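You operate a simulated robot arm through the tools that you are given. There is no shell and no other tool. Be economical: measure what you need, move in short steps, check, and stop when the job is done.

You run a simulated robot arm. Do the job below in one go: nothing can be reset, and whatever is moved stays where it is left.

TASK
Retape the nipple on the blue stand with three fresh laps.
Fine: wind the old tape off first; swing the tape clear, then stand the nipple in the cream tray. Set down upright: steel nipple.
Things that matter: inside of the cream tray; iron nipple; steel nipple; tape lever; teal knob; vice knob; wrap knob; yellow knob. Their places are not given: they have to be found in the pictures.

Only the result counts: the job must be done as asked and must still hold three seconds after the hand-in. Knocking over, shifting, dropping, spilling or breaking anything else fails it.

THE ROBOT
A 7-joint arm with a two-finger parallel gripper, fixed in place. Base frame: the origin is at the foot of the arm, x ahead of it, y to its left, z up; the work surface is at about z = 880. Units: mm, degrees, N and s.
With the tool pointing down near the work surface it reaches from about 240 to 680 mm from the base axis. Its first joint turns from -66.0 to 66.0 degrees. Payload 2.4 kg.
Tool frame: the origin (TCP) lies between the finger pads and is the grasp point; the fingertips stand 30 mm ahead of it; z points along the fingers, y is the line along which they close. The gripper opens to 94 mm. The fingers are 28 mm wide and 10 mm thick; the gripper's body (50 by 96 mm) begins 55 mm behind the TCP.
Orientation is that of the tool frame in the base frame, as a unit quaternion [x, y, z, w]. With the fingers straight down and closing along the base's y, the tool's x points along the base's -x, its y along +y and its z along -z.

THE INTERFACE
- The arm moves only by the tool step_arm. Its argument "deltas" is a list of rows, each a list of 3 entries, a list of its own where there are three numbers: the turn, a rotation vector about the base's x, y, z in degrees, then the shift along the base's x, y, z in mm, then the gripper command, from -1 (fully open) to 1 (shut), values between in proportion. In form: [[[wx, wy, wz], [x, y, z], jaw], ...]. A call has 1 to 20 rows; each row shifts and turns the commanded pose from where the row before left it. Each row takes 0.2 s and may step no farther than 50 mm and 8.6 degrees from the row before; otherwise, or with a gripper value out of range, the whole call is refused. Where a pose cannot be reached the arm comes as near as it can. A force on the tool above 40 N (or 10 N above the force at the start of the call, whichever is more), or a blocked arm, ends the call early, and 0.2 s more pass. The fingers move at their own pace (about 153 mm/s each) and stop on an object; they squeeze with about 25 N. The grip force told is the motor's: it shows also when the fingers shut on nothing. Time passes only in rows, and 0.2 s behind the last, so rows that do not move let the fingers close. It gives the time, the measured TCP pose, the force on the tool (base axes), the opening and the grip force at its end, in the units of the frame above (readings bear some noise), with the torque about the TCP (base axes, N m) and any sound that the robot's microphone picked up, and new pictures: "show" is both (left out), scene, wrist or none.
- Cameras (640 x 400 px; columns grow to the right, rows downward): "scene" is fixed at [29.3, 461.9, 1463.5]; the picture's right is [-0.84, -0.55, 0.00], its down [-0.22, 0.33, -0.92] and it looks along [0.50, -0.77, -0.39] (base axes); focal length 361 px, centre (320, 200). "wrist" rides on the gripper at [76, 14, -102] in the tool frame; the picture's right is [-0.18, 0.98, 0.00], its down [-0.75, -0.14, -0.64] and it looks along [-0.63, -0.12, 0.77] (tool axes); focal length 243 px, centre (320, 200).
- locate(camera, pixels): for up to 12 pixels [column, row] of the newest picture of that camera ("zoom" is the newest enlarged one), the place [x, y, z] in the base frame of the surface seen there, good to about 2 mm. It takes no simulated time.
- inspect(camera, box): a new picture of the part [left, top, right, bottom] of that camera's present view, enlarged. It takes no simulated time.
- hand_in(): hands the job in; it is judged then, once.

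Work in short steps. Measure before you move; look again where a grasp or a placing could have gone wrong, and mend it. You have 80 turns and 200 pictures in all, those below and enlarged ones among them. Open the gripper and draw the arm clear of the work before you hand the job in, unless the task says otherwise; then end with one line.

The tools are called as name(argument=value, ...) on one line, values as JSON. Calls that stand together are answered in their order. step_arm: Moves the arm, as the interface text tells. Its arguments: {"type":"object","properties":{"deltas":{"type":"array","items":{"type":"array"}},"show":{"type":"string","enum":["both","scene","wrist","none"]}},"required":["deltas"]} The other tools are called the same way: locate (camera, pixels) gives the place of the surface under pixels of a picture; inspect (camera, box) takes an enlarged picture of a part of a camera's view; hand_in () hands the job in.

At the start:

```text
time_s: 0.0
ee_pos: [418.7, -31.1, 1243.2]
ee_rot: [0.0, 1.0, 0.002, 0.0]
contact_force: [-0.3, 0.3, -0.3]
wrist_torque: [0.0, 0.0, 0.03]
grip_width: 93.9
grasp_force: 0.0
```

scene: 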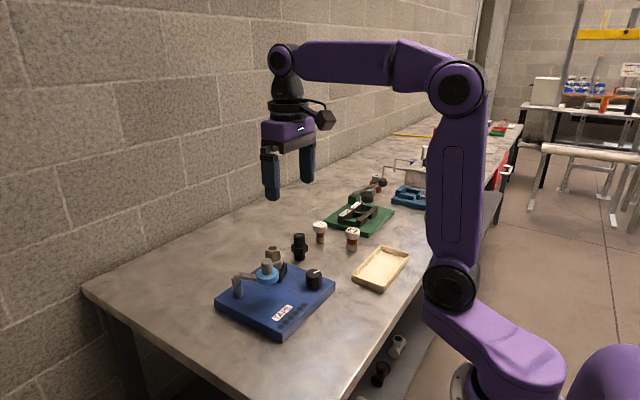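
wrist: 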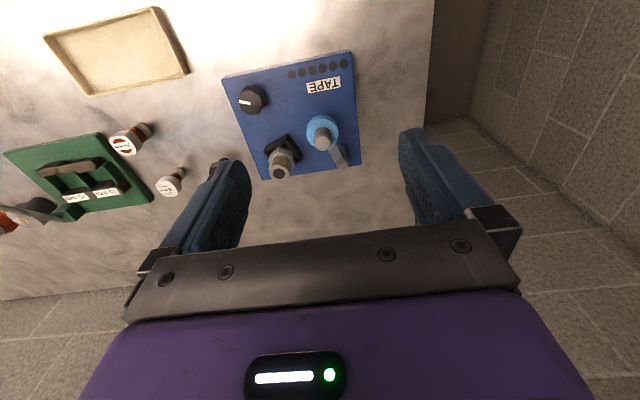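

I look closer at the blue stand in both views to identify its parts.

inspect(camera="scene", box=[200, 210, 420, 347])

inspect(camera="wrist", box=[200, 40, 380, 190])

inspect(camera="scene", box=[300, 150, 460, 250])

```text
2.91 times, centred on (310, 278) of scene
```

zoom: 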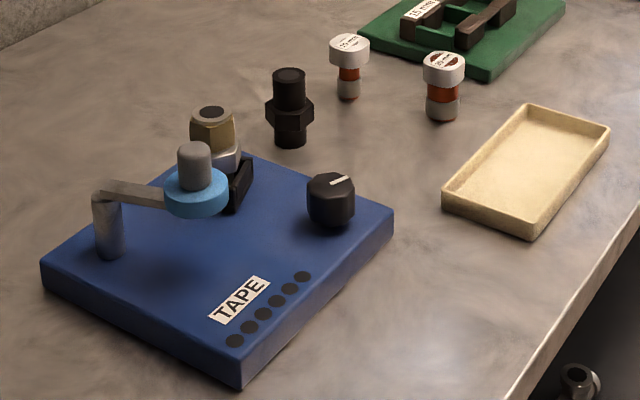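

```text
2.67 times, centred on (290, 115) of wrist
```

zoom: 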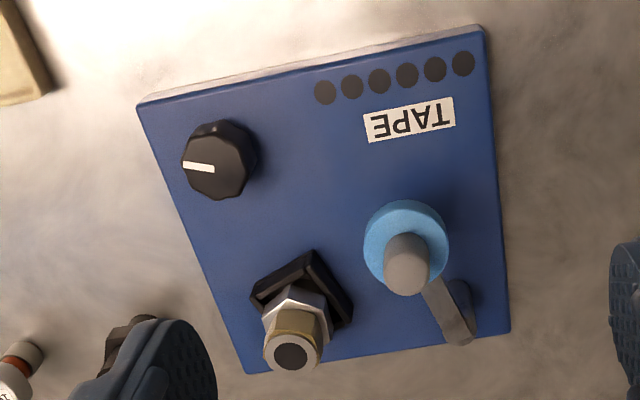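

```text
4.00 times, centred on (380, 200) of scene
```

zoom: 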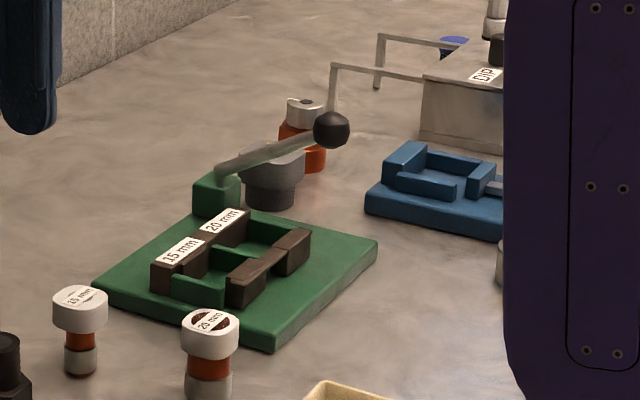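

The blue stand has a black pointer knob (wrap), a lever with the blue tape reel, and the nipple in a black seat. I'm measuring their places.

inspect(camera="scene", box=[210, 230, 340, 340])

locate(camera="scene", pixels=[[316, 272], [314, 290], [267, 262], [268, 275], [237, 279], [237, 292], [273, 250], [275, 262], [282, 270], [300, 236], [216, 302], [284, 262]])

locate(camera="wrist", pixels=[[252, 99], [318, 138], [322, 118], [343, 162], [280, 170], [308, 71], [225, 76], [353, 52], [358, 164], [100, 60], [60, 40], [150, 20]])

```text
3.64 times, centred on (275, 285) of scene
```

zoom: 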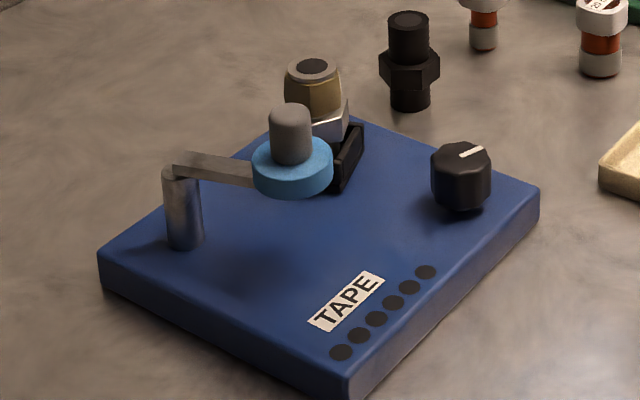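

```text
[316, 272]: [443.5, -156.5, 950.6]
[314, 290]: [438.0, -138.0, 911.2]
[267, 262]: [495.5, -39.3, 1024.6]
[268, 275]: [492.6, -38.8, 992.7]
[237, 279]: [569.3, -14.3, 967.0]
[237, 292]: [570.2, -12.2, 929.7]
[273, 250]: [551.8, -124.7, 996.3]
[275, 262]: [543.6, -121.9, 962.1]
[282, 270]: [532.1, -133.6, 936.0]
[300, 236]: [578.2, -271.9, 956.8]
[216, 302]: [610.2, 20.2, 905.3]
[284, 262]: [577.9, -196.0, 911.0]
```

```text
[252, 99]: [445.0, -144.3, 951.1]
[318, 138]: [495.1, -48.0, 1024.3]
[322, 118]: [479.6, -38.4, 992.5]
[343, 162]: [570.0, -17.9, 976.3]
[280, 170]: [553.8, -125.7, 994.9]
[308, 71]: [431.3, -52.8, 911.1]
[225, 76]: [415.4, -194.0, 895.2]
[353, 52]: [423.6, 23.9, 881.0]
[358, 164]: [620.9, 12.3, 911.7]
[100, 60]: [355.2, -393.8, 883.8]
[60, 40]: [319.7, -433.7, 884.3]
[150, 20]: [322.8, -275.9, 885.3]
```

Moving the wrist camera to a closer view over the blue stand (TCP to about 318, -60, 1150).

step_arm(deltas=[[[0, 0, 0], [-35, -10, -30], -1], [[0, 0, 0], [-35, -10, -30], -1], [[0, 0, 0], [-30, -10, -35], -1], [[0, 0, 0], [0, 0, 0], -1]], show="both")

```text
time_s: 1.0
ee_pos: [316.3, -63.2, 1149.0]
ee_rot: [0.001, 1.0, 0.001, 0.001]
contact_force: [-0.6, 0.2, 0.5]
wrist_torque: [0.0, 0.03, -0.01]
grip_width: 93.9
grasp_force: 0.0
```

scene: 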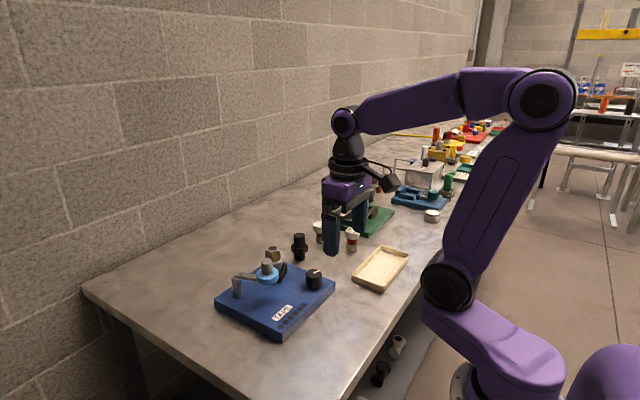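
wrist: 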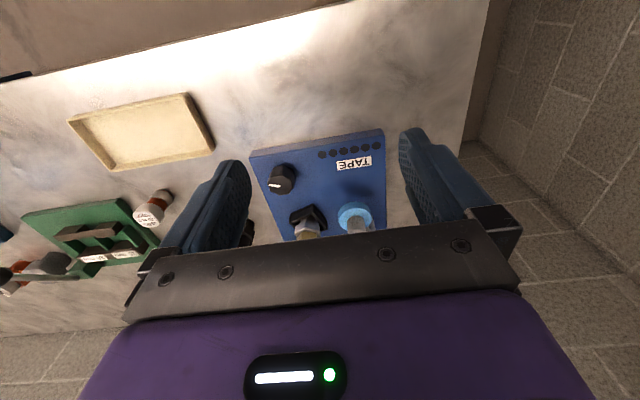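

The stand is centred at about (320,190) in the wrist view; I enlarge it.

inspect(camera="wrist", box=[240, 125, 400, 245])

inspect(camera="scene", box=[380, 110, 520, 230])

```text
3.33 times, centred on (320, 185) of wrist
```

zoom: 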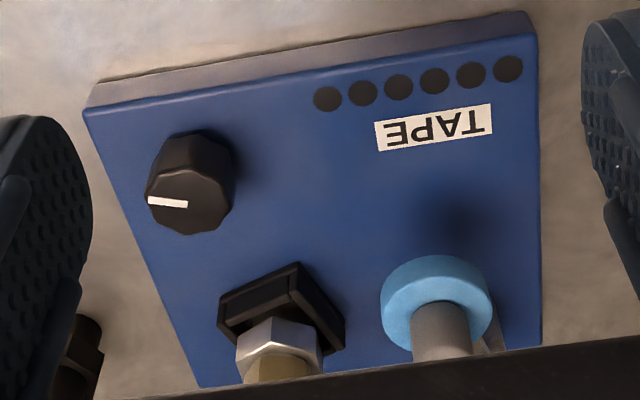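

```text
3.33 times, centred on (450, 170) of scene
```

zoom: 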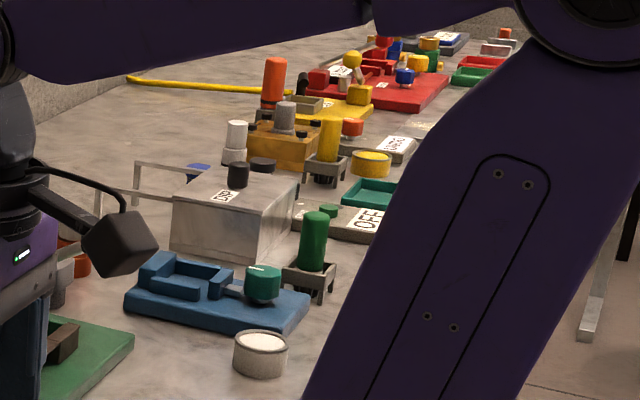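

Measuring the knob's top edges and the flats in the scene and zoom views.

inspect(camera="wrist", box=[255, 150, 311, 205])

inspect(camera="scene", box=[290, 255, 340, 300])

```text
7.27 times, centred on (283, 178) of wrist
```

zoom: 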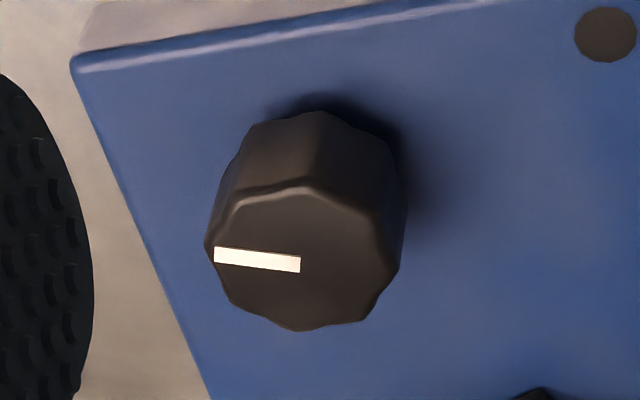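

```text
8.89 times, centred on (315, 278) of scene
```

zoom: 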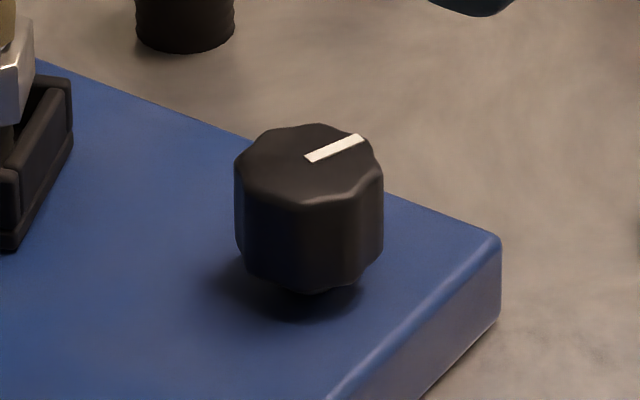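

Locating points round the knob's top in that zoom.

locate(camera="zoom", pixels=[[308, 165], [358, 140], [243, 165], [376, 175], [305, 200], [318, 128], [308, 158]])

locate(camera="wrist", pixels=[[281, 173], [281, 194], [273, 185], [290, 185], [281, 185], [275, 185]])

```text
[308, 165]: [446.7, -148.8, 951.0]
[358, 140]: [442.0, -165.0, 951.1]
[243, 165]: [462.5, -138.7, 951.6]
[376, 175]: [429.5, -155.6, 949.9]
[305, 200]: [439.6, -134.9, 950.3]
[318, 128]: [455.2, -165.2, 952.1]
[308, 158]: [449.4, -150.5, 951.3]
```

```text
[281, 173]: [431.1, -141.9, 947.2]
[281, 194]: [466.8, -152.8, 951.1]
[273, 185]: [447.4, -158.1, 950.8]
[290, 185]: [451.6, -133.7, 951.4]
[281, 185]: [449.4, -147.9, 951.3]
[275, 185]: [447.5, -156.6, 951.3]
```

Knob centre ≈ (447.5, -150), 37 mm across, top 951. I move above it while pre-turning the tool -60°, so I can turn it anticlockwise.

step_arm(deltas=[[[0, 0, -7.5], [20, -15, 0], -1], [[0, 0, -7.5], [20, -15, 0], -1], [[0, 0, -7.5], [20, -15, -15], -1], [[0, 0, -7.5], [20, -15, -15], -1], [[0, 0, -7.5], [20, -15, -20], -1], [[0, 0, -7.5], [20, -12, -20], -1], [[0, 0, -7.5], [11, 0, -29], -1], [[0, 0, -7.5], [0, 0, 0], -1], [[0, 0, 0], [0, 0, 0], -1]])

```text
time_s: 3.0
ee_pos: [449.8, -148.5, 1048.8]
ee_rot: [0.5, 0.866, 0.0, 0.002]
contact_force: [-0.2, 0.0, -0.4]
wrist_torque: [-0.02, 0.02, 0.0]
grip_width: 94.0
grasp_force: 0.0
```

scene: 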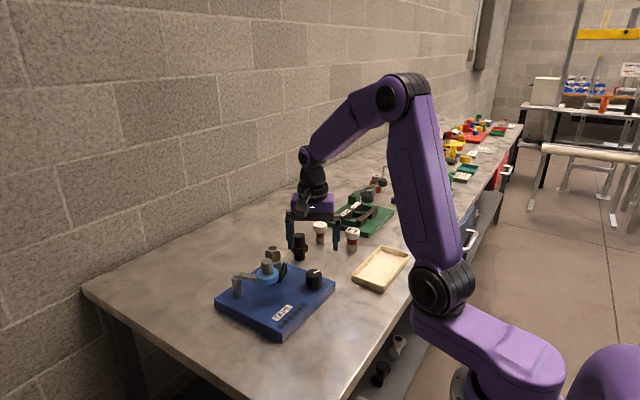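
wrist: 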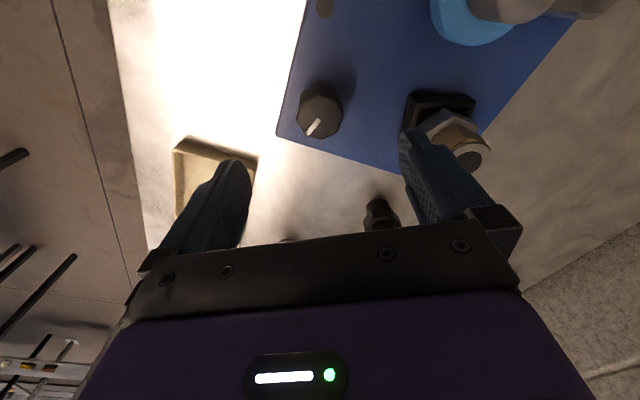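

The fingers straddle the knob with room on both sides; I lower to z ≈ 949 and grip.

step_arm(deltas=[[[0, 0, 0], [-2, -1.5, -30], -0.4], [[0, 0, 0], [0, 0, -30], -0.4], [[0, 0, 0], [0, 0, -25], -0.4], [[0, 0, 0], [0, 0, -14], -0.4], [[0, 0, 0], [0, 0, 0], 1], [[0, 0, 0], [0, 0, 0], 1]])

```text
time_s: 4.4
ee_pos: [448.6, -149.3, 948.3]
ee_rot: [0.5, 0.866, 0.0, 0.001]
contact_force: [6.8, 3.3, -6.4]
wrist_torque: [-0.12, 0.14, 0.02]
grip_width: 39.3
grasp_force: 45.0
```

scene: 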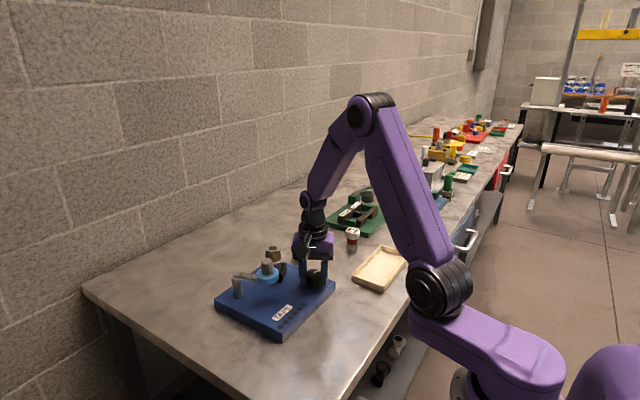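
wrist: 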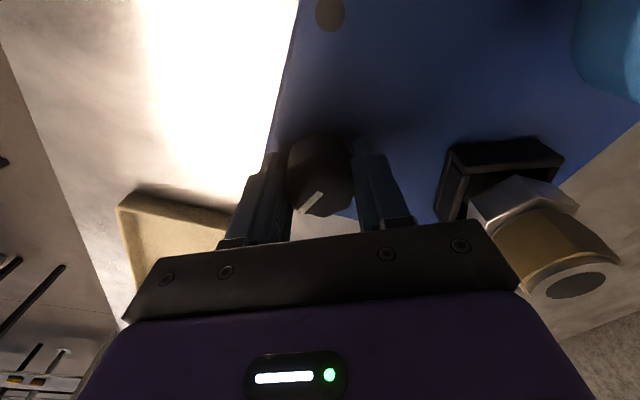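

Gripped at 39 mm. I turn 25° anticlockwise as a test, with a small recentring shift.

step_arm(deltas=[[[0, 0, 6], [0.7, 0.4, 0], 1], [[0, 0, 6], [0, 0, 0], 1], [[0, 0, 6], [0, 0, 0], 1], [[0, 0, 7], [0, 0, 0], 1]], show="wrist")

inspect(camera="scene", box=[210, 230, 350, 340])

```text
time_s: 5.4
ee_pos: [449.0, -148.6, 948.0]
ee_rot: [0.3, 0.954, 0.001, 0.0]
contact_force: [7.3, -2.9, -19.8]
wrist_torque: [-0.17, 0.22, -0.04]
grip_width: 38.7
grasp_force: 44.6
```

wrist: 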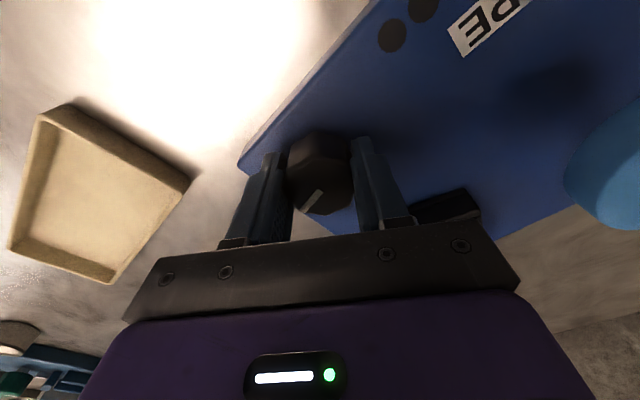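

```text
3.64 times, centred on (280, 285) of scene
```

zoom: 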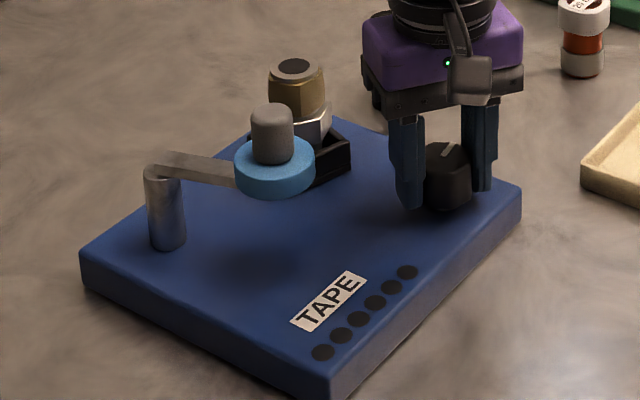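

The nipple turns with the knob. I continue anticlockwise 95° more, command slightly lower to relieve the vertical load.

step_arm(deltas=[[[0, 0, 8], [0, 0, -1], 1], [[0, 0, 8], [0, 0, 0], 1], [[0, 0, 8], [0, 0, 0], 1], [[0, 0, 8], [0, 0, 0], 1], [[0, 0, 8], [0, 0, 0], 1], [[0, 0, 8], [0, 0, 0], 1], [[0, 0, 8], [0, 0, 0], 1], [[0, 0, 8], [0, 0, 0], 1], [[0, 0, 8], [0, 0, 0], 1], [[0, 0, 8], [0, 0, 0], 1], [[0, 0, 8], [0, 0, 0], 1], [[0, 0, 7], [0, 0, 0], 1]], show="wrist")

inspect(camera="scene", box=[210, 230, 350, 340])

```text
time_s: 8.0
ee_pos: [449.1, -150.7, 949.7]
ee_rot: [-0.499, 0.866, -0.001, 0.001]
contact_force: [14.9, -8.5, 8.2]
wrist_torque: [0.41, -0.14, -1.06]
grip_width: 39.3
grasp_force: 44.8
```

wrist: 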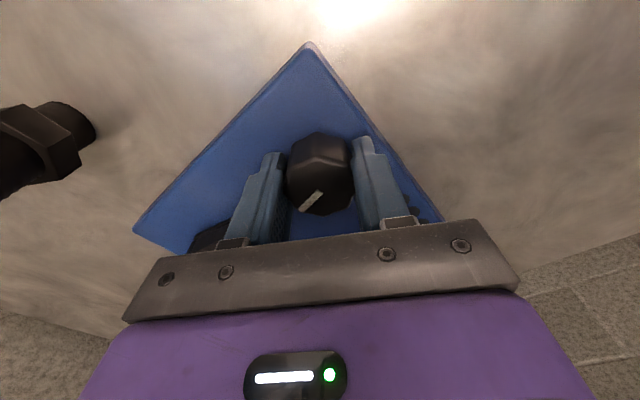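

```text
3.64 times, centred on (280, 285) of scene
```

zoom: 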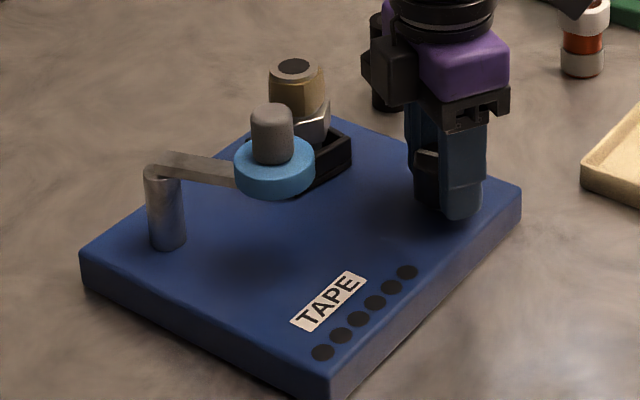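

Pointer kept its place between the fingers, but torque reads -1.06 N·m. I release, rotate the hand back while raised, and look at the knob.

step_arm(deltas=[[[0, 0, 0], [-0.7, 0.5, 0], -0.3], [[0, 0, 0], [0, 0, 0], -0.3], [[0, 0, 0], [0, 0, 40], -0.3], [[0, 0, -8.5], [0, 0, 0], -0.3], [[0, 0, -8.5], [0, 0, 0], -0.3], [[0, 0, -8.5], [0, 0, 0], -0.3], [[0, 0, -8.5], [0, 0, 0], -0.3], [[0, 0, -8.5], [0, 0, 0], -0.3], [[0, 0, -8.5], [0, 0, 0], -0.3], [[0, 0, -0.9], [0, 0, 0], -0.3]], show="wrist")

inspect(camera="scene", box=[210, 230, 350, 340])

```text
time_s: 10.2
ee_pos: [447.2, -150.6, 989.3]
ee_rot: [-0.069, 0.998, 0.001, 0.0]
contact_force: [0.5, -1.2, -0.2]
wrist_torque: [0.01, -0.01, -0.01]
grip_width: 61.1
grasp_force: 0.0
```

wrist: 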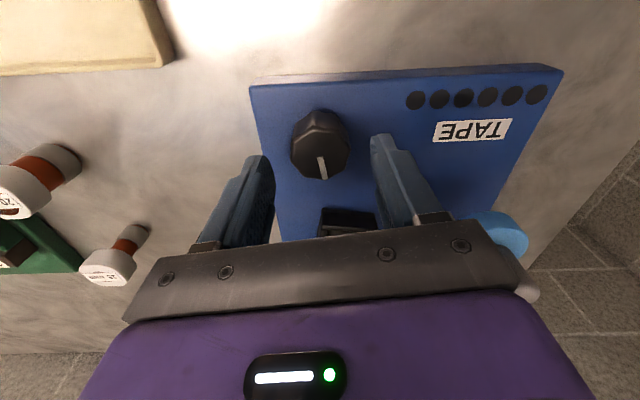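

```text
3.64 times, centred on (280, 285) of scene
```

zoom: 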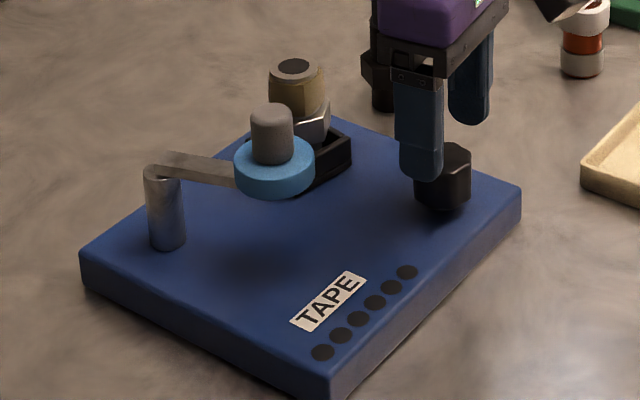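

The knob did turn ~115° anticlockwise (pointer now at +x). I turn the hand back to -80°, re-grip and take a 160° stroke.

step_arm(deltas=[[[0, 0, -8], [0.4, 0.4, 0], -0.3], [[0, 0, -8], [0, 0, 0], -0.3], [[0, 0, -8], [0, 0, 0], -0.3], [[0, 0, -8], [0, 0, 0], -0.3], [[0, 0, -8], [0, 0, 0], -0.3], [[0, 0, -8], [0, 0, 0], -0.3], [[0, 0, -8], [0, 0, 0], -0.3], [[0, 0, -8], [0, 0, 0], -0.3], [[0, 0, -8], [0, 0, 0], -0.3], [[0, 0, -8], [0, 0, 0], -0.3], [[0, 0, -8], [0, 0, 0], -0.3], [[0, 0, 0], [0, 0, -40], -0.3], [[0, 0, 0], [0, 0, 0], 1], [[0, 0, 0], [0, 0, 0], 1]], show="wrist")

step_arm(deltas=[[[0, 0, 8], [0, 0, 0], 1], [[0, 0, 8], [0, 0, 0], 1], [[0, 0, 8], [0, 0, 0], 1], [[0, 0, 8], [0, 0, 0], 1], [[0, 0, 8], [0, 0, 0], 1], [[0, 0, 8], [0, 0, 0], 1], [[0, 0, 8], [0, 0, 0], 1], [[0, 0, 8], [0, 0, 0], 1], [[0, 0, 8], [0, 0, 0], 1], [[0, 0, 8], [0, 0, 0], 1], [[0, 0, 8], [0, 0, 0], 1], [[0, 0, 8], [0, 0, 0], 1], [[0, 0, 8], [0, 0, 0], 1], [[0, 0, 8], [0, 0, 0], 1], [[0, 0, 8], [0, 0, 0], 1], [[0, 0, 8], [0, 0, 0], 1], [[0, 0, 8], [0, 0, 0], 1], [[0, 0, 8], [0, 0, 0], 1], [[0, 0, 8], [0, 0, 0], 1], [[0, 0, 8], [0, 0, 0], 1]], show="scene")

inspect(camera="scene", box=[210, 230, 350, 340])

```text
time_s: 13.2
ee_pos: [448.9, -149.0, 949.4]
ee_rot: [0.643, 0.766, 0.001, 0.003]
contact_force: [6.8, 2.0, 13.9]
wrist_torque: [0.12, 0.75, -0.38]
grip_width: 39.8
grasp_force: 45.1
```

wrist: 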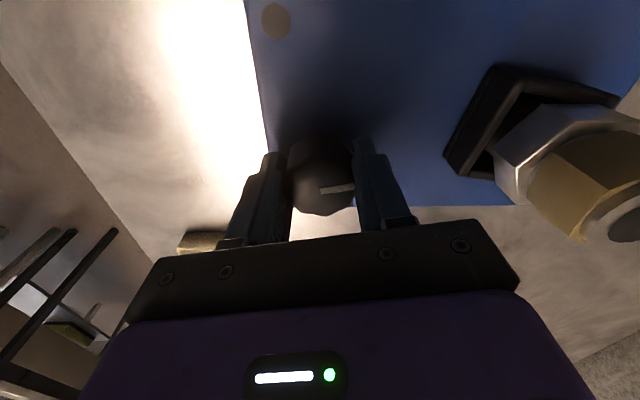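

```text
time_s: 17.4
ee_pos: [450.7, -149.8, 948.2]
ee_rot: [-0.646, 0.764, -0.001, 0.0]
contact_force: [17.0, -12.5, -5.2]
wrist_torque: [0.03, 0.18, -0.1]
grip_width: 39.1
grasp_force: 44.5
```

scene: 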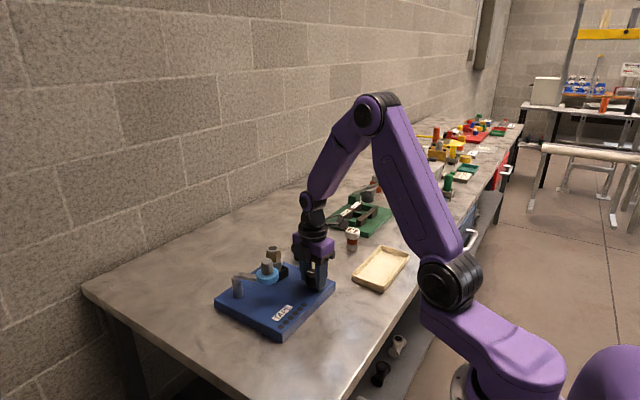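

```text
3.64 times, centred on (280, 285) of scene
```

zoom: 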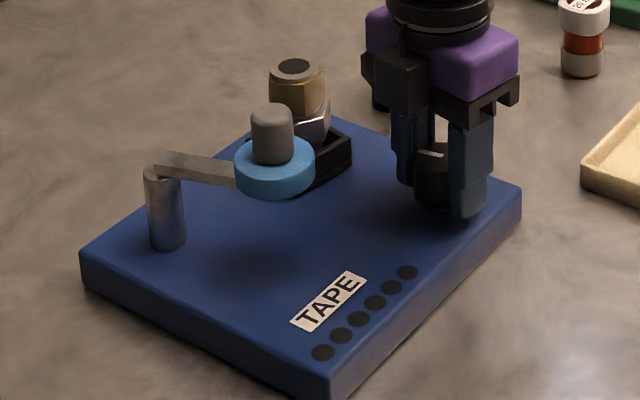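

The seat appears as after the first 25°. I release, lift and look at the nipple closely to see if it really turns.

step_arm(deltas=[[[0, 0, 0], [-1, 0.5, 0], -0.3], [[0, 0, 0], [0, 0, 0], -0.3], [[0, 0, 0], [0, 0, 45], -0.3], [[0, 0, -8.5], [0, 0, 0], -0.3], [[0, 0, -8.5], [0, 0, 0], -0.3], [[0, 0, -8.5], [-10, 0, 0], -0.3], [[0, 0, -8.5], [-20, 0, 10], -0.3], [[0, 0, -8.5], [-20, 0, 20], -0.3], [[0, 0, -8.5], [-20, 0, 20], -0.3], [[0, 0, -8.5], [-20, 0, 20], -0.3], [[0, 0, -8.5], [-10, 0, 20], -0.3], [[0, 0, -8.5], [0, 0, 20], -0.3], [[0, 0, -3.5], [0, 0, 0], -0.3]], show="wrist")

inspect(camera="wrist", box=[220, 100, 420, 240])

inspect(camera="scene", box=[210, 230, 340, 340])

```text
time_s: 20.2
ee_pos: [347.7, -149.0, 1101.8]
ee_rot: [0.0, 1.0, 0.001, -0.001]
contact_force: [-0.1, 0.1, 0.2]
wrist_torque: [0.01, -0.01, 0.01]
grip_width: 61.4
grasp_force: 0.0
```

wrist: 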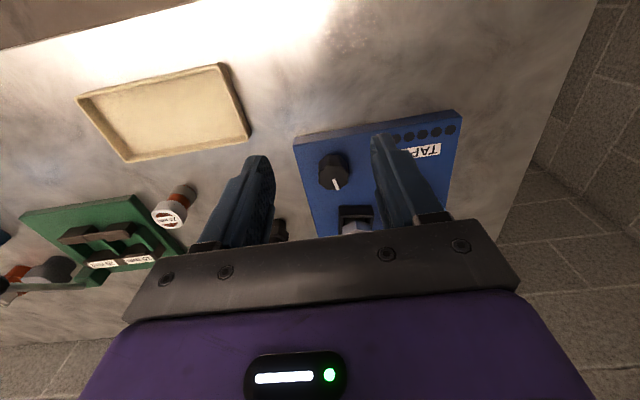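

```text
2.86 times, centred on (320, 170) of wrist
```

zoom: 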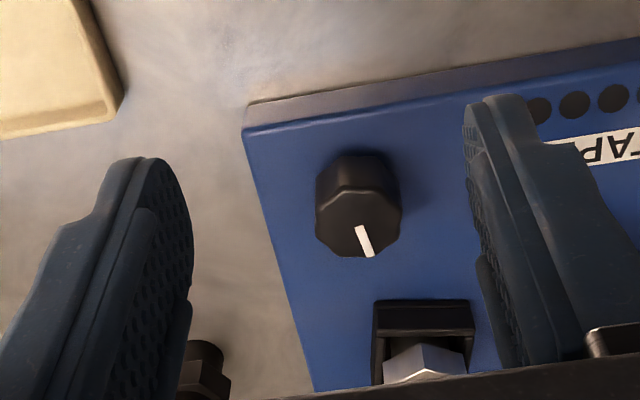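

```text
3.64 times, centred on (275, 285) of scene
```

zoom: 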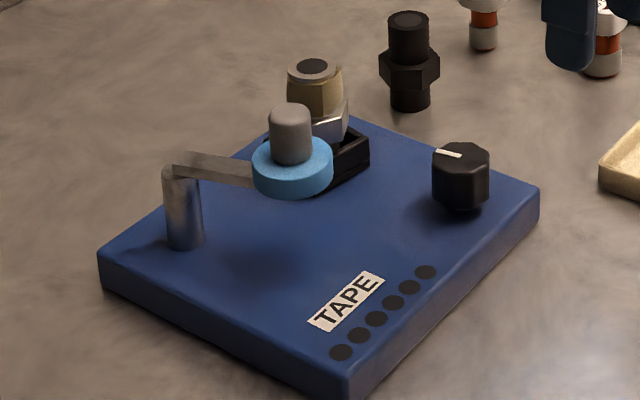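

The pointer stopped at about +15° both times: anticlockwise ends at a stop and the tape is unchanged. I'll try clockwise: go back with the hand pre-turned +80° and stroke clockwise.

step_arm(deltas=[[[0, 0, 8], [10, 0, 0], -0.3], [[0, 0, 8], [20, 0, -10], -0.3], [[0, 0, 8], [20, 0, -20], -0.3], [[0, 0, 8], [20, 0, -20], -0.3], [[0, 0, 8], [20, 0, -20], -0.3], [[0, 0, 8], [10, 0, -20], -0.3], [[0, 0, 8], [0.8, -0.5, -20], -0.3], [[0, 0, 8], [0, 0, 0], -0.3], [[0, 0, 8], [0, 0, 0], -0.3], [[0, 0, 8], [0, 0, 0], -0.3], [[0, 0, 0], [0, 0, -43], -0.3], [[0, 0, 0], [0, 0, 0], 1], [[0, 0, 0], [0, 0, 0], 1]], show="wrist")

step_arm(deltas=[[[0, 0, -8], [0, 0, 0], 1], [[0, 0, -8], [0, 0, 0], 1], [[0, 0, -8], [0, 0, 0], 1], [[0, 0, -8], [0, 0, 0], 1], [[0, 0, -8], [0, 0, 0], 1], [[0, 0, -8], [0, 0, 0], 1], [[0, 0, -8], [0, 0, 0], 1], [[0, 0, -8], [0, 0, 0], 1], [[0, 0, -8], [0, 0, 0], 1], [[0, 0, -8], [0, 0, 0], 1], [[0, 0, -8], [0, 0, 0], 1], [[0, 0, -8], [0, 0, 0], 1], [[0, 0, -8], [0, 0, 0], 1], [[0, 0, -8], [0, 0, 0], 1], [[0, 0, -8], [0, 0, 0], 1], [[0, 0, -8], [0, 0, 0], 1], [[0, 0, -8], [0, 0, 0], 1], [[0, 0, -8], [0, 0, 0], 1], [[0, 0, -8], [0, 0, 0], 1], [[0, 0, -8], [0, 0, 0], 1]], show="wrist")

inspect(camera="scene", box=[210, 230, 340, 340])

```text
time_s: 23.0
ee_pos: [450.1, -148.3, 948.9]
ee_rot: [-0.643, 0.765, -0.001, 0.001]
contact_force: [4.1, -2.9, 10.3]
wrist_torque: [0.21, 0.0, 0.07]
grip_width: 39.1
grasp_force: 45.0
```

wrist: 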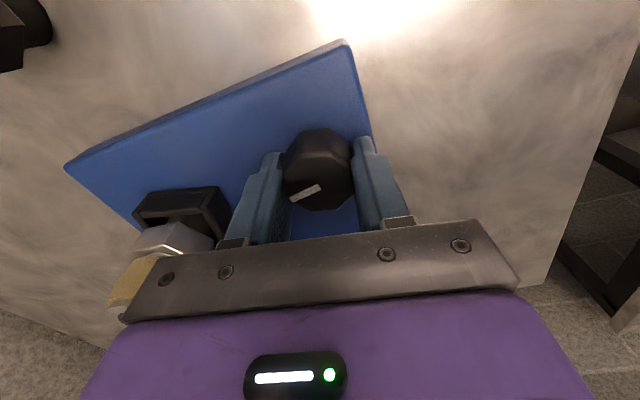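

```text
time_s: 27.2
ee_pos: [449.5, -148.9, 950.5]
ee_rot: [0.643, 0.766, 0.0, 0.003]
contact_force: [18.5, -2.8, -2.3]
wrist_torque: [-1.44, 0.58, 0.03]
grip_width: 38.7
grasp_force: 45.4
```

wrist: 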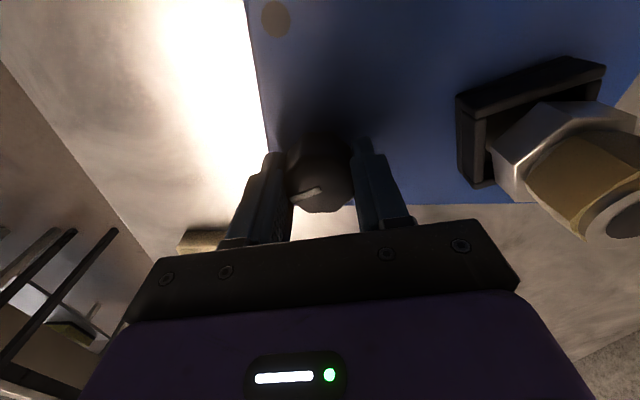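

```text
3.64 times, centred on (275, 285) of scene
```

zoom: 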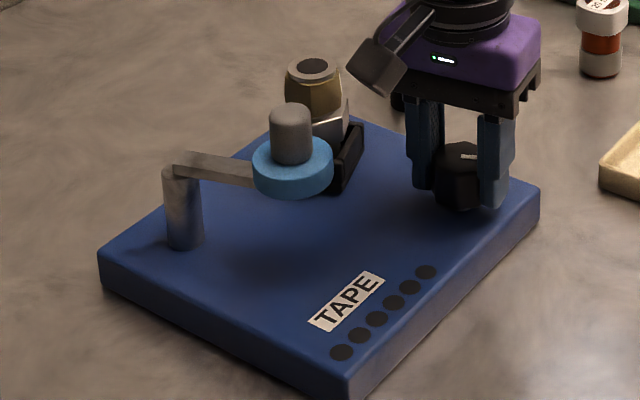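

Clockwise works (pointer stays put in the fingers, seat turns with it). I continue with two more clockwise strokes, reopening in place to wind the hand back.

step_arm(deltas=[[[0, 0, 0], [1, 0, -1], -0.3], [[0, 0, 0], [0, 0, 0], -0.3], [[0, 0, 8.5], [0, 0, 0], -0.3], [[0, 0, 8.5], [0, 0, 0], -0.3], [[0, 0, 8.5], [0, 0, 0], -0.3], [[0, 0, 8.5], [0, 0, 0], -0.3], [[0, 0, 8.5], [0, 0, 0], -0.3], [[0, 0, 8.5], [0, 0, 0], -0.3], [[0, 0, 8.5], [0, 0, 0], -0.3], [[0, 0, 8.5], [0, 0, 0], -0.3], [[0, 0, 8.5], [0, 0, 0], -0.3], [[0, 0, 8.5], [0, 0, 0], -0.3], [[0, 0, 8.5], [0, 0, 0], -0.3], [[0, 0, 8.5], [0, 0, 0], -0.3], [[0, 0, 8.5], [0, 0, 0], -0.3], [[0, 0, 8.5], [0, 0, 0], -0.3], [[0, 0, 8.5], [0, 0, 0], -0.3], [[0, 0, 8.5], [0, 0, 0], -0.3], [[0, 0, 8.5], [0, 0, 0], -0.3], [[0, 0, 8.5], [0, 0, 0], -0.3]], show="none")

step_arm(deltas=[[[0, 0, 0], [0, 0, 0], 1], [[0, 0, 0], [0, 0, 0], 1], [[0, 0, -8.5], [0, 0, 0], 1], [[0, 0, -8.5], [0, 0, 0], 1], [[0, 0, -8.5], [0, 0, 0], 1], [[0, 0, -8.5], [0, 0, 0], 1], [[0, 0, -8.5], [0, 0, 0], 1], [[0, 0, -8.5], [0, 0, 0], 1], [[0, 0, -8.5], [0, 0, 0], 1], [[0, 0, -8.5], [0, 0, 0], 1], [[0, 0, -8.5], [0, 0, 0], 1], [[0, 0, -8.5], [0, 0, 0], 1], [[0, 0, -8.5], [0, 0, 0], 1], [[0, 0, -8.5], [0, 0, 0], 1], [[0, 0, -8.5], [0, 0, 0], 1], [[0, 0, -8.5], [0, 0, 0], 1], [[0, 0, -8.5], [0, 0, 0], 1], [[0, 0, -8.5], [0, 0, 0], 1], [[0, 0, -8.5], [0, 0, 0], 1], [[0, 0, -8.5], [0, 0, 0], 1]], show="wrist")

inspect(camera="scene", box=[210, 230, 340, 340])

```text
time_s: 31.4
ee_pos: [450.5, -149.7, 949.2]
ee_rot: [-0.596, 0.803, 0.001, -0.001]
contact_force: [-0.1, -0.8, 0.8]
wrist_torque: [0.0, 0.0, -0.03]
grip_width: 61.0
grasp_force: 0.1
```

```text
time_s: 35.6
ee_pos: [449.1, -150.1, 950.0]
ee_rot: [0.644, 0.765, 0.001, 0.001]
contact_force: [12.8, -4.5, 18.4]
wrist_torque: [-0.33, 0.71, 0.02]
grip_width: 38.6
grasp_force: 44.7
```

wrist: 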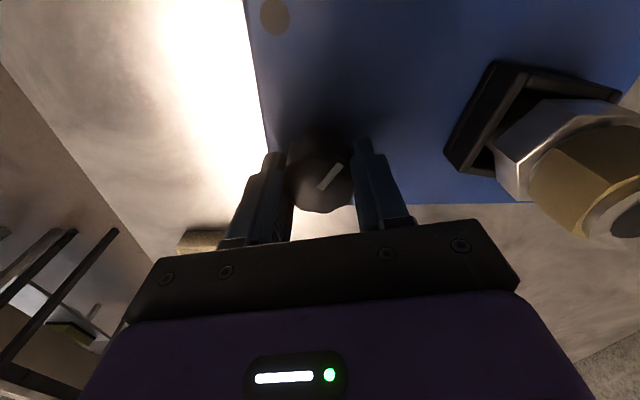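

```text
3.64 times, centred on (275, 285) of scene
```

zoom: 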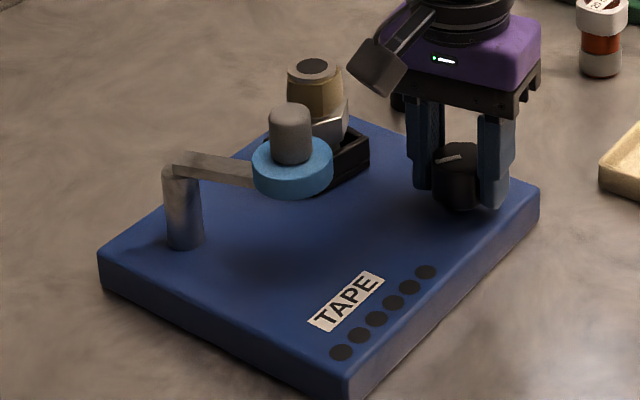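

The knob is now ~300° clockwise of the stop and still free. Two more strokes.

step_arm(deltas=[[[0, 0, 0], [0, 0, 0], -0.3], [[0, 0, 0], [0, 0, 0], -0.3], [[0, 0, 8.5], [0, 0, 0], -0.3], [[0, 0, 8.5], [0, 0, 0], -0.3], [[0, 0, 8.5], [0, 0, 0], -0.3], [[0, 0, 8.5], [0, 0, 0], -0.3], [[0, 0, 8.5], [0, 0, 0], -0.3], [[0, 0, 8.5], [0, 0, 0], -0.3], [[0, 0, 8.5], [0, 0, 0], -0.3], [[0, 0, 8.5], [0, 0, 0], -0.3], [[0, 0, 8.5], [0, 0, 0], -0.3], [[0, 0, 8.5], [0, 0, 0], -0.3], [[0, 0, 8.5], [0, 0, 0], -0.3], [[0, 0, 8.5], [0, 0, 0], -0.3], [[0, 0, 8.5], [0, 0, 0], -0.3], [[0, 0, 8.5], [0, 0, 0], -0.3], [[0, 0, 8.5], [0, 0, 0], -0.3], [[0, 0, 8.5], [0, 0, 0], -0.3], [[0, 0, 8.5], [0, 0, 0], -0.3], [[0, 0, 8.5], [0, 0, 0], -0.3]], show="none")

step_arm(deltas=[[[0, 0, 0], [0, 0, 0], 1], [[0, 0, 0], [0, 0, 0], 1], [[0, 0, -8.5], [0, 0, 0], 1], [[0, 0, -8.5], [0, 0, 0], 1], [[0, 0, -8.5], [0, 0, 0], 1], [[0, 0, -8.5], [0, 0, 0], 1], [[0, 0, -8.5], [0, 0, 0], 1], [[0, 0, -8.5], [0, 0, 0], 1], [[0, 0, -8.5], [0, 0, 0], 1], [[0, 0, -8.5], [0, 0, 0], 1], [[0, 0, -8.5], [0, 0, 0], 1], [[0, 0, -8.5], [0, 0, 0], 1], [[0, 0, -8.5], [0, 0, 0], 1], [[0, 0, -8.5], [0, 0, 0], 1], [[0, 0, -8.5], [0, 0, 0], 1], [[0, 0, -8.5], [0, 0, 0], 1], [[0, 0, -8.5], [0, 0, 0], 1], [[0, 0, -8.5], [0, 0, 0], 1], [[0, 0, -8.5], [0, 0, 0], 1], [[0, 0, -8.5], [0, 0, 0], 1]], show="wrist")

inspect(camera="scene", box=[210, 230, 340, 340])

```text
time_s: 39.8
ee_pos: [448.7, -148.7, 950.2]
ee_rot: [-0.596, 0.803, 0.001, -0.001]
contact_force: [0.4, -0.4, 0.4]
wrist_torque: [-0.02, -0.03, 0.01]
grip_width: 61.4
grasp_force: 0.0
```

```text
time_s: 44.0
ee_pos: [449.5, -148.9, 949.0]
ee_rot: [0.642, 0.767, 0.0, 0.001]
contact_force: [6.4, -5.6, -5.1]
wrist_torque: [-0.3, -0.08, 1.06]
grip_width: 39.1
grasp_force: 45.2
```

wrist: 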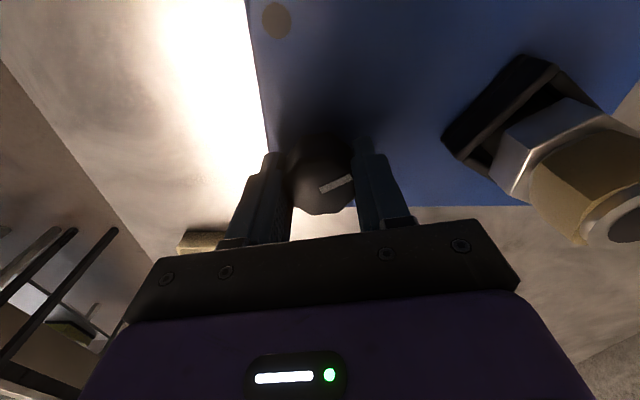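

```text
3.64 times, centred on (275, 285) of scene
```

zoom: 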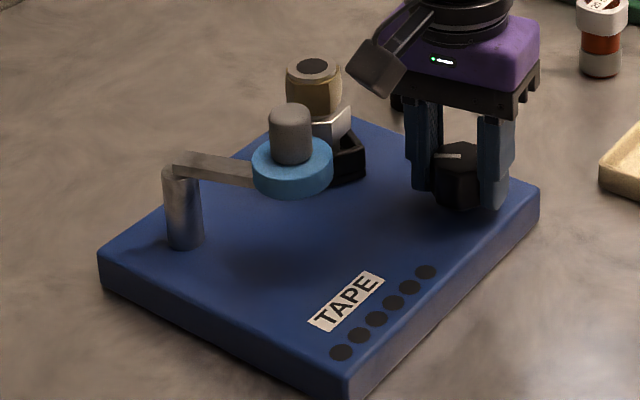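

Torque of 1.06 suggests a second stop at about -330°. I turn back anticlockwise in small steps and watch how the seat turns relative to the knob.

inspect(camera="wrist", box=[430, 40, 640, 250])

step_arm(deltas=[[[0, 0, 8], [0, 0, 0], 1]], show="none")

inspect(camera="scene", box=[240, 240, 340, 310])

step_arm(deltas=[[[0, 0, 8], [0, 0, 0], 1]], show="none")

inspect(camera="scene", box=[240, 240, 340, 310])

step_arm(deltas=[[[0, 0, 8], [0, 0, 0], 1]], show="none")

inspect(camera="scene", box=[240, 240, 340, 310])

step_arm(deltas=[[[0, 0, 8], [0, 0, 0], 1]], show="none")

inspect(camera="scene", box=[240, 240, 340, 310])

```text
1.90 times, centred on (535, 145) of wrist
```

zoom: 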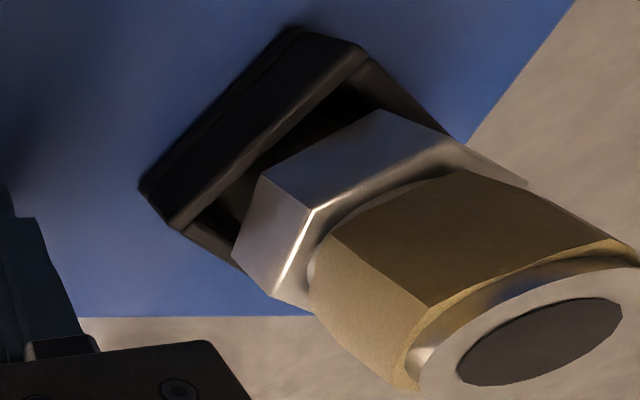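

```text
time_s: 44.4
ee_pos: [449.6, -150.3, 949.0]
ee_rot: [0.587, 0.81, 0.002, 0.0]
contact_force: [8.8, -2.5, 1.7]
wrist_torque: [0.58, 0.5, 0.0]
grip_width: 38.6
grasp_force: 45.2
```

```text
5.71 times, centred on (290, 275) of scene
```

zoom: 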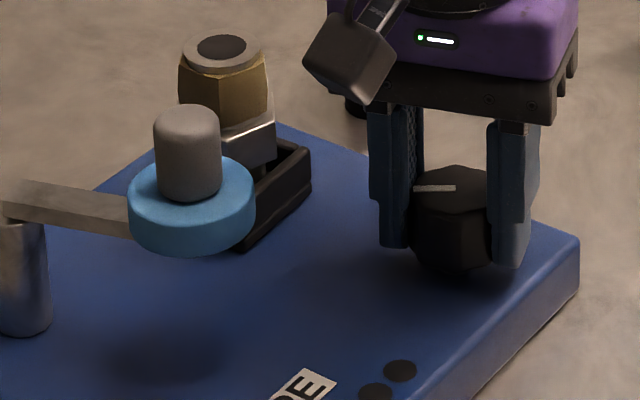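

```text
time_s: 44.8
ee_pos: [450.4, -149.1, 950.2]
ee_rot: [0.529, 0.849, 0.0, 0.001]
contact_force: [9.1, 1.2, 0.4]
wrist_torque: [0.27, 0.47, -0.02]
grip_width: 38.6
grasp_force: 45.1
```

```text
5.71 times, centred on (290, 275) of scene
```

zoom: 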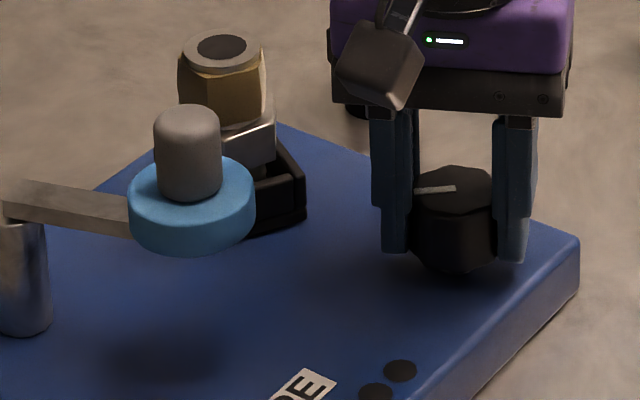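

```text
time_s: 45.2
ee_pos: [451.1, -149.5, 949.3]
ee_rot: [0.468, 0.884, 0.0, 0.0]
contact_force: [9.2, -0.8, 11.3]
wrist_torque: [0.76, 1.16, -0.01]
grip_width: 38.7
grasp_force: 45.0
```

```text
5.71 times, centred on (290, 275) of scene
```

zoom: 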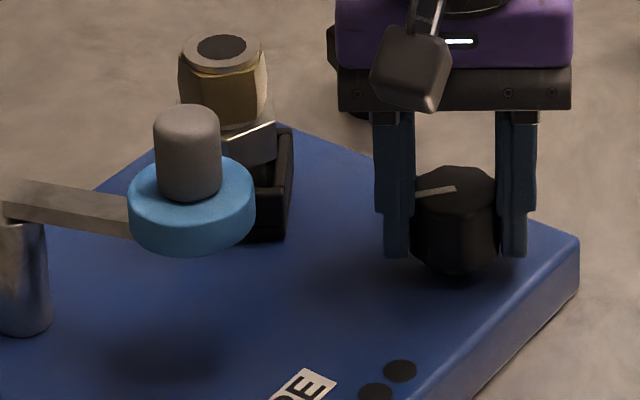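

```text
time_s: 45.6
ee_pos: [449.4, -148.9, 949.6]
ee_rot: [0.405, 0.914, 0.001, 0.001]
contact_force: [7.0, 0.7, 9.7]
wrist_torque: [-0.04, 0.09, -0.01]
grip_width: 38.4
grasp_force: 44.9
```

```text
5.71 times, centred on (290, 275) of scene
```

zoom: 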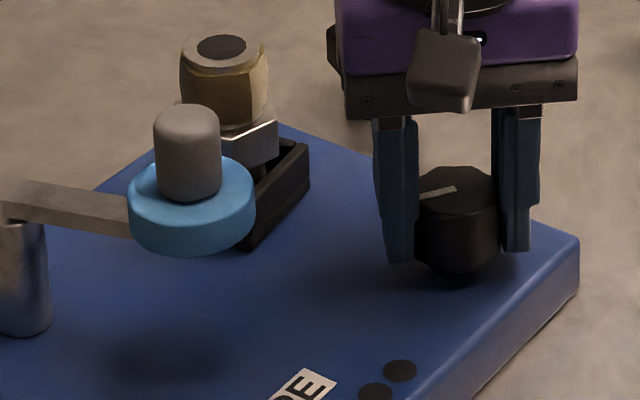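

The seat turns about 90° per ~24° of knob, geared roughly 4:1. Now I run the full range anticlockwise, watching the tape and lamps.

step_arm(deltas=[[[0, 0, 8], [0, 0, 0], 1], [[0, 0, 8], [0, 0, 0], 1], [[0, 0, 8], [0, 0, 0], 1], [[0, 0, 8], [0, 0, 0], 1], [[0, 0, 8], [0, 0, 0], 1], [[0, 0, 8], [0, 0, 0], 1], [[0, 0, 8], [0, 0, 0], 1], [[0, 0, 8], [0, 0, 0], 1]], show="none")

inspect(camera="scene", box=[210, 230, 340, 340])

step_arm(deltas=[[[0, 0, 8], [0, 0, 0], 1], [[0, 0, 8], [0, 0, 0], 1], [[0, 0, 8], [0, 0, 0], 1], [[0, 0, 8], [0, 0, 0], 1], [[0, 0, 8], [0, 0, 0], 1], [[0, 0, 8], [0, 0, 0], 1], [[0, 0, 8], [0, 0, 0], 1], [[0, 0, 8], [0, 0, 0], 1]], show="none")

inspect(camera="scene", box=[210, 230, 340, 340])

```text
time_s: 47.4
ee_pos: [448.8, -149.7, 948.6]
ee_rot: [-0.14, 0.99, 0.0, 0.001]
contact_force: [-0.5, -15.2, 4.7]
wrist_torque: [-0.15, -1.31, -0.02]
grip_width: 38.5
grasp_force: 45.1
```

```text
3.64 times, centred on (275, 285) of scene
```

zoom: 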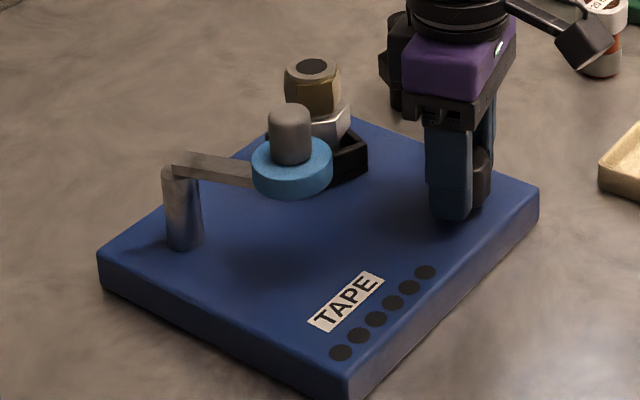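

```text
time_s: 48.8
ee_pos: [449.7, -150.8, 949.0]
ee_rot: [-0.512, 0.859, -0.001, 0.002]
contact_force: [8.5, -4.8, -7.6]
wrist_torque: [0.09, 0.83, 0.0]
grip_width: 38.7
grasp_force: 44.9
stopped in row 6: the force on the tool passed its limit at 41 N (the readings are from after the stop); the commanded pose is now the measured one
```

```text
3.64 times, centred on (275, 285) of scene
```

zoom: 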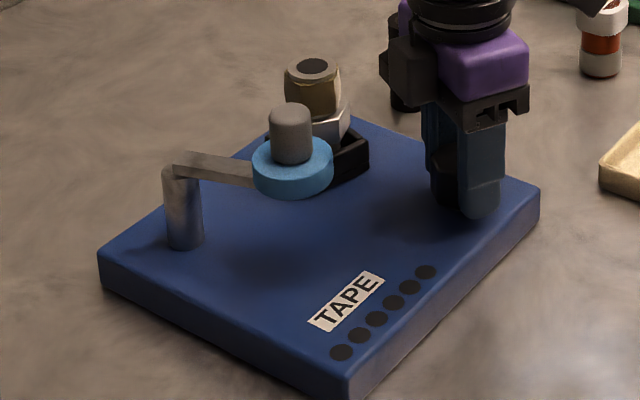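

Stopped only by side load, not an end (torque is nil). I re-grip and continue anticlockwise to the stop.

step_arm(deltas=[[[0, 0, 0], [-1, 0.5, 0], -0.3], [[0, 0, 0], [0, 0, 0], -0.3], [[0, 0, -8.3], [0, 0, 0], -0.3], [[0, 0, -8.3], [0, 0, 0], -0.3], [[0, 0, -8.3], [0, 0, 0], -0.3], [[0, 0, -8.3], [0, 0, 0], -0.3], [[0, 0, -8.3], [0, 0, 0], -0.3], [[0, 0, -8.3], [0, 0, 0], -0.3], [[0, 0, -8.3], [0, 0, 0], -0.3], [[0, 0, -8.3], [0, 0, 0], -0.3], [[0, 0, -8.3], [0, 0, 0], -0.3], [[0, 0, -8.3], [0, 0, 0], -0.3], [[0, 0, -8.3], [0, 0, 0], -0.3], [[0, 0, -8.3], [0, 0, 0], -0.3], [[0, 0, -8.3], [0, 0, 0], -0.3], [[0, 0, -8.3], [0, 0, 0], -0.3], [[0, 0, -8.3], [0, 0, 0], -0.3], [[0, 0, -8.3], [0, 0, 0], -0.3], [[0, 0, -8.3], [0, 0, 0], -0.3]], show="none")

step_arm(deltas=[[[0, 0, 0], [0, 0, 0], 1], [[0, 0, 0], [0, 0, 0], 1], [[0, 0, 8.3], [0, 0, 0], 1], [[0, 0, 8.3], [0, 0, 0], 1], [[0, 0, 8.3], [0, 0, 0], 1], [[0, 0, 8.3], [0, 0, 0], 1], [[0, 0, 8.3], [0, 0, 0], 1], [[0, 0, 8.3], [0, 0, 0], 1], [[0, 0, 8.3], [0, 0, 0], 1], [[0, 0, 8.3], [0, 0, 0], 1], [[0, 0, 8.3], [0, 0, 0], 1], [[0, 0, 8.3], [0, 0, 0], 1], [[0, 0, 8.3], [0, 0, 0], 1], [[0, 0, 8.3], [0, 0, 0], 1], [[0, 0, 8.3], [0, 0, 0], 1], [[0, 0, 8.3], [0, 0, 0], 1], [[0, 0, 8.3], [0, 0, 0], 1], [[0, 0, 8.3], [0, 0, 0], 1]], show="wrist")

inspect(camera="scene", box=[210, 230, 340, 340])

```text
time_s: 52.8
ee_pos: [449.5, -150.7, 949.1]
ee_rot: [0.641, 0.768, -0.002, 0.0]
contact_force: [-0.7, -0.2, -0.2]
wrist_torque: [-0.01, -0.03, 0.01]
grip_width: 61.1
grasp_force: 0.1
```

```text
time_s: 56.6
ee_pos: [449.1, -151.3, 950.0]
ee_rot: [-0.449, 0.893, -0.003, 0.004]
contact_force: [25.1, -11.5, -20.1]
wrist_torque: [0.32, 1.04, -0.1]
grip_width: 39.4
grasp_force: 44.6
```

wrist: 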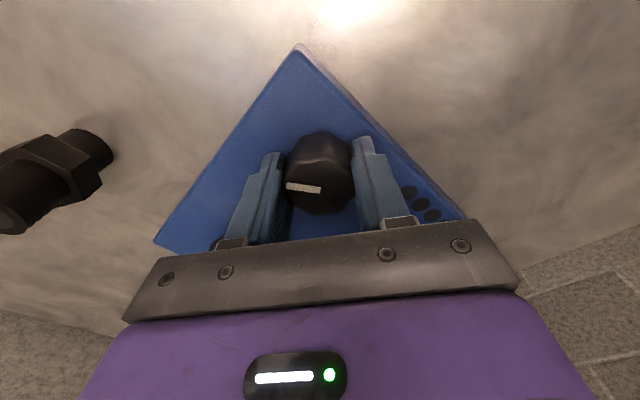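

```text
3.64 times, centred on (275, 285) of scene
```

zoom: 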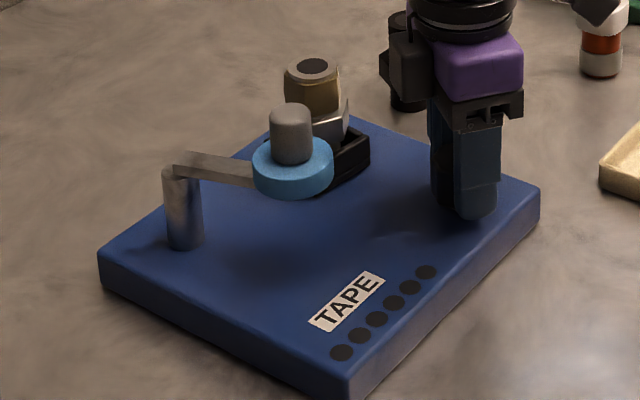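

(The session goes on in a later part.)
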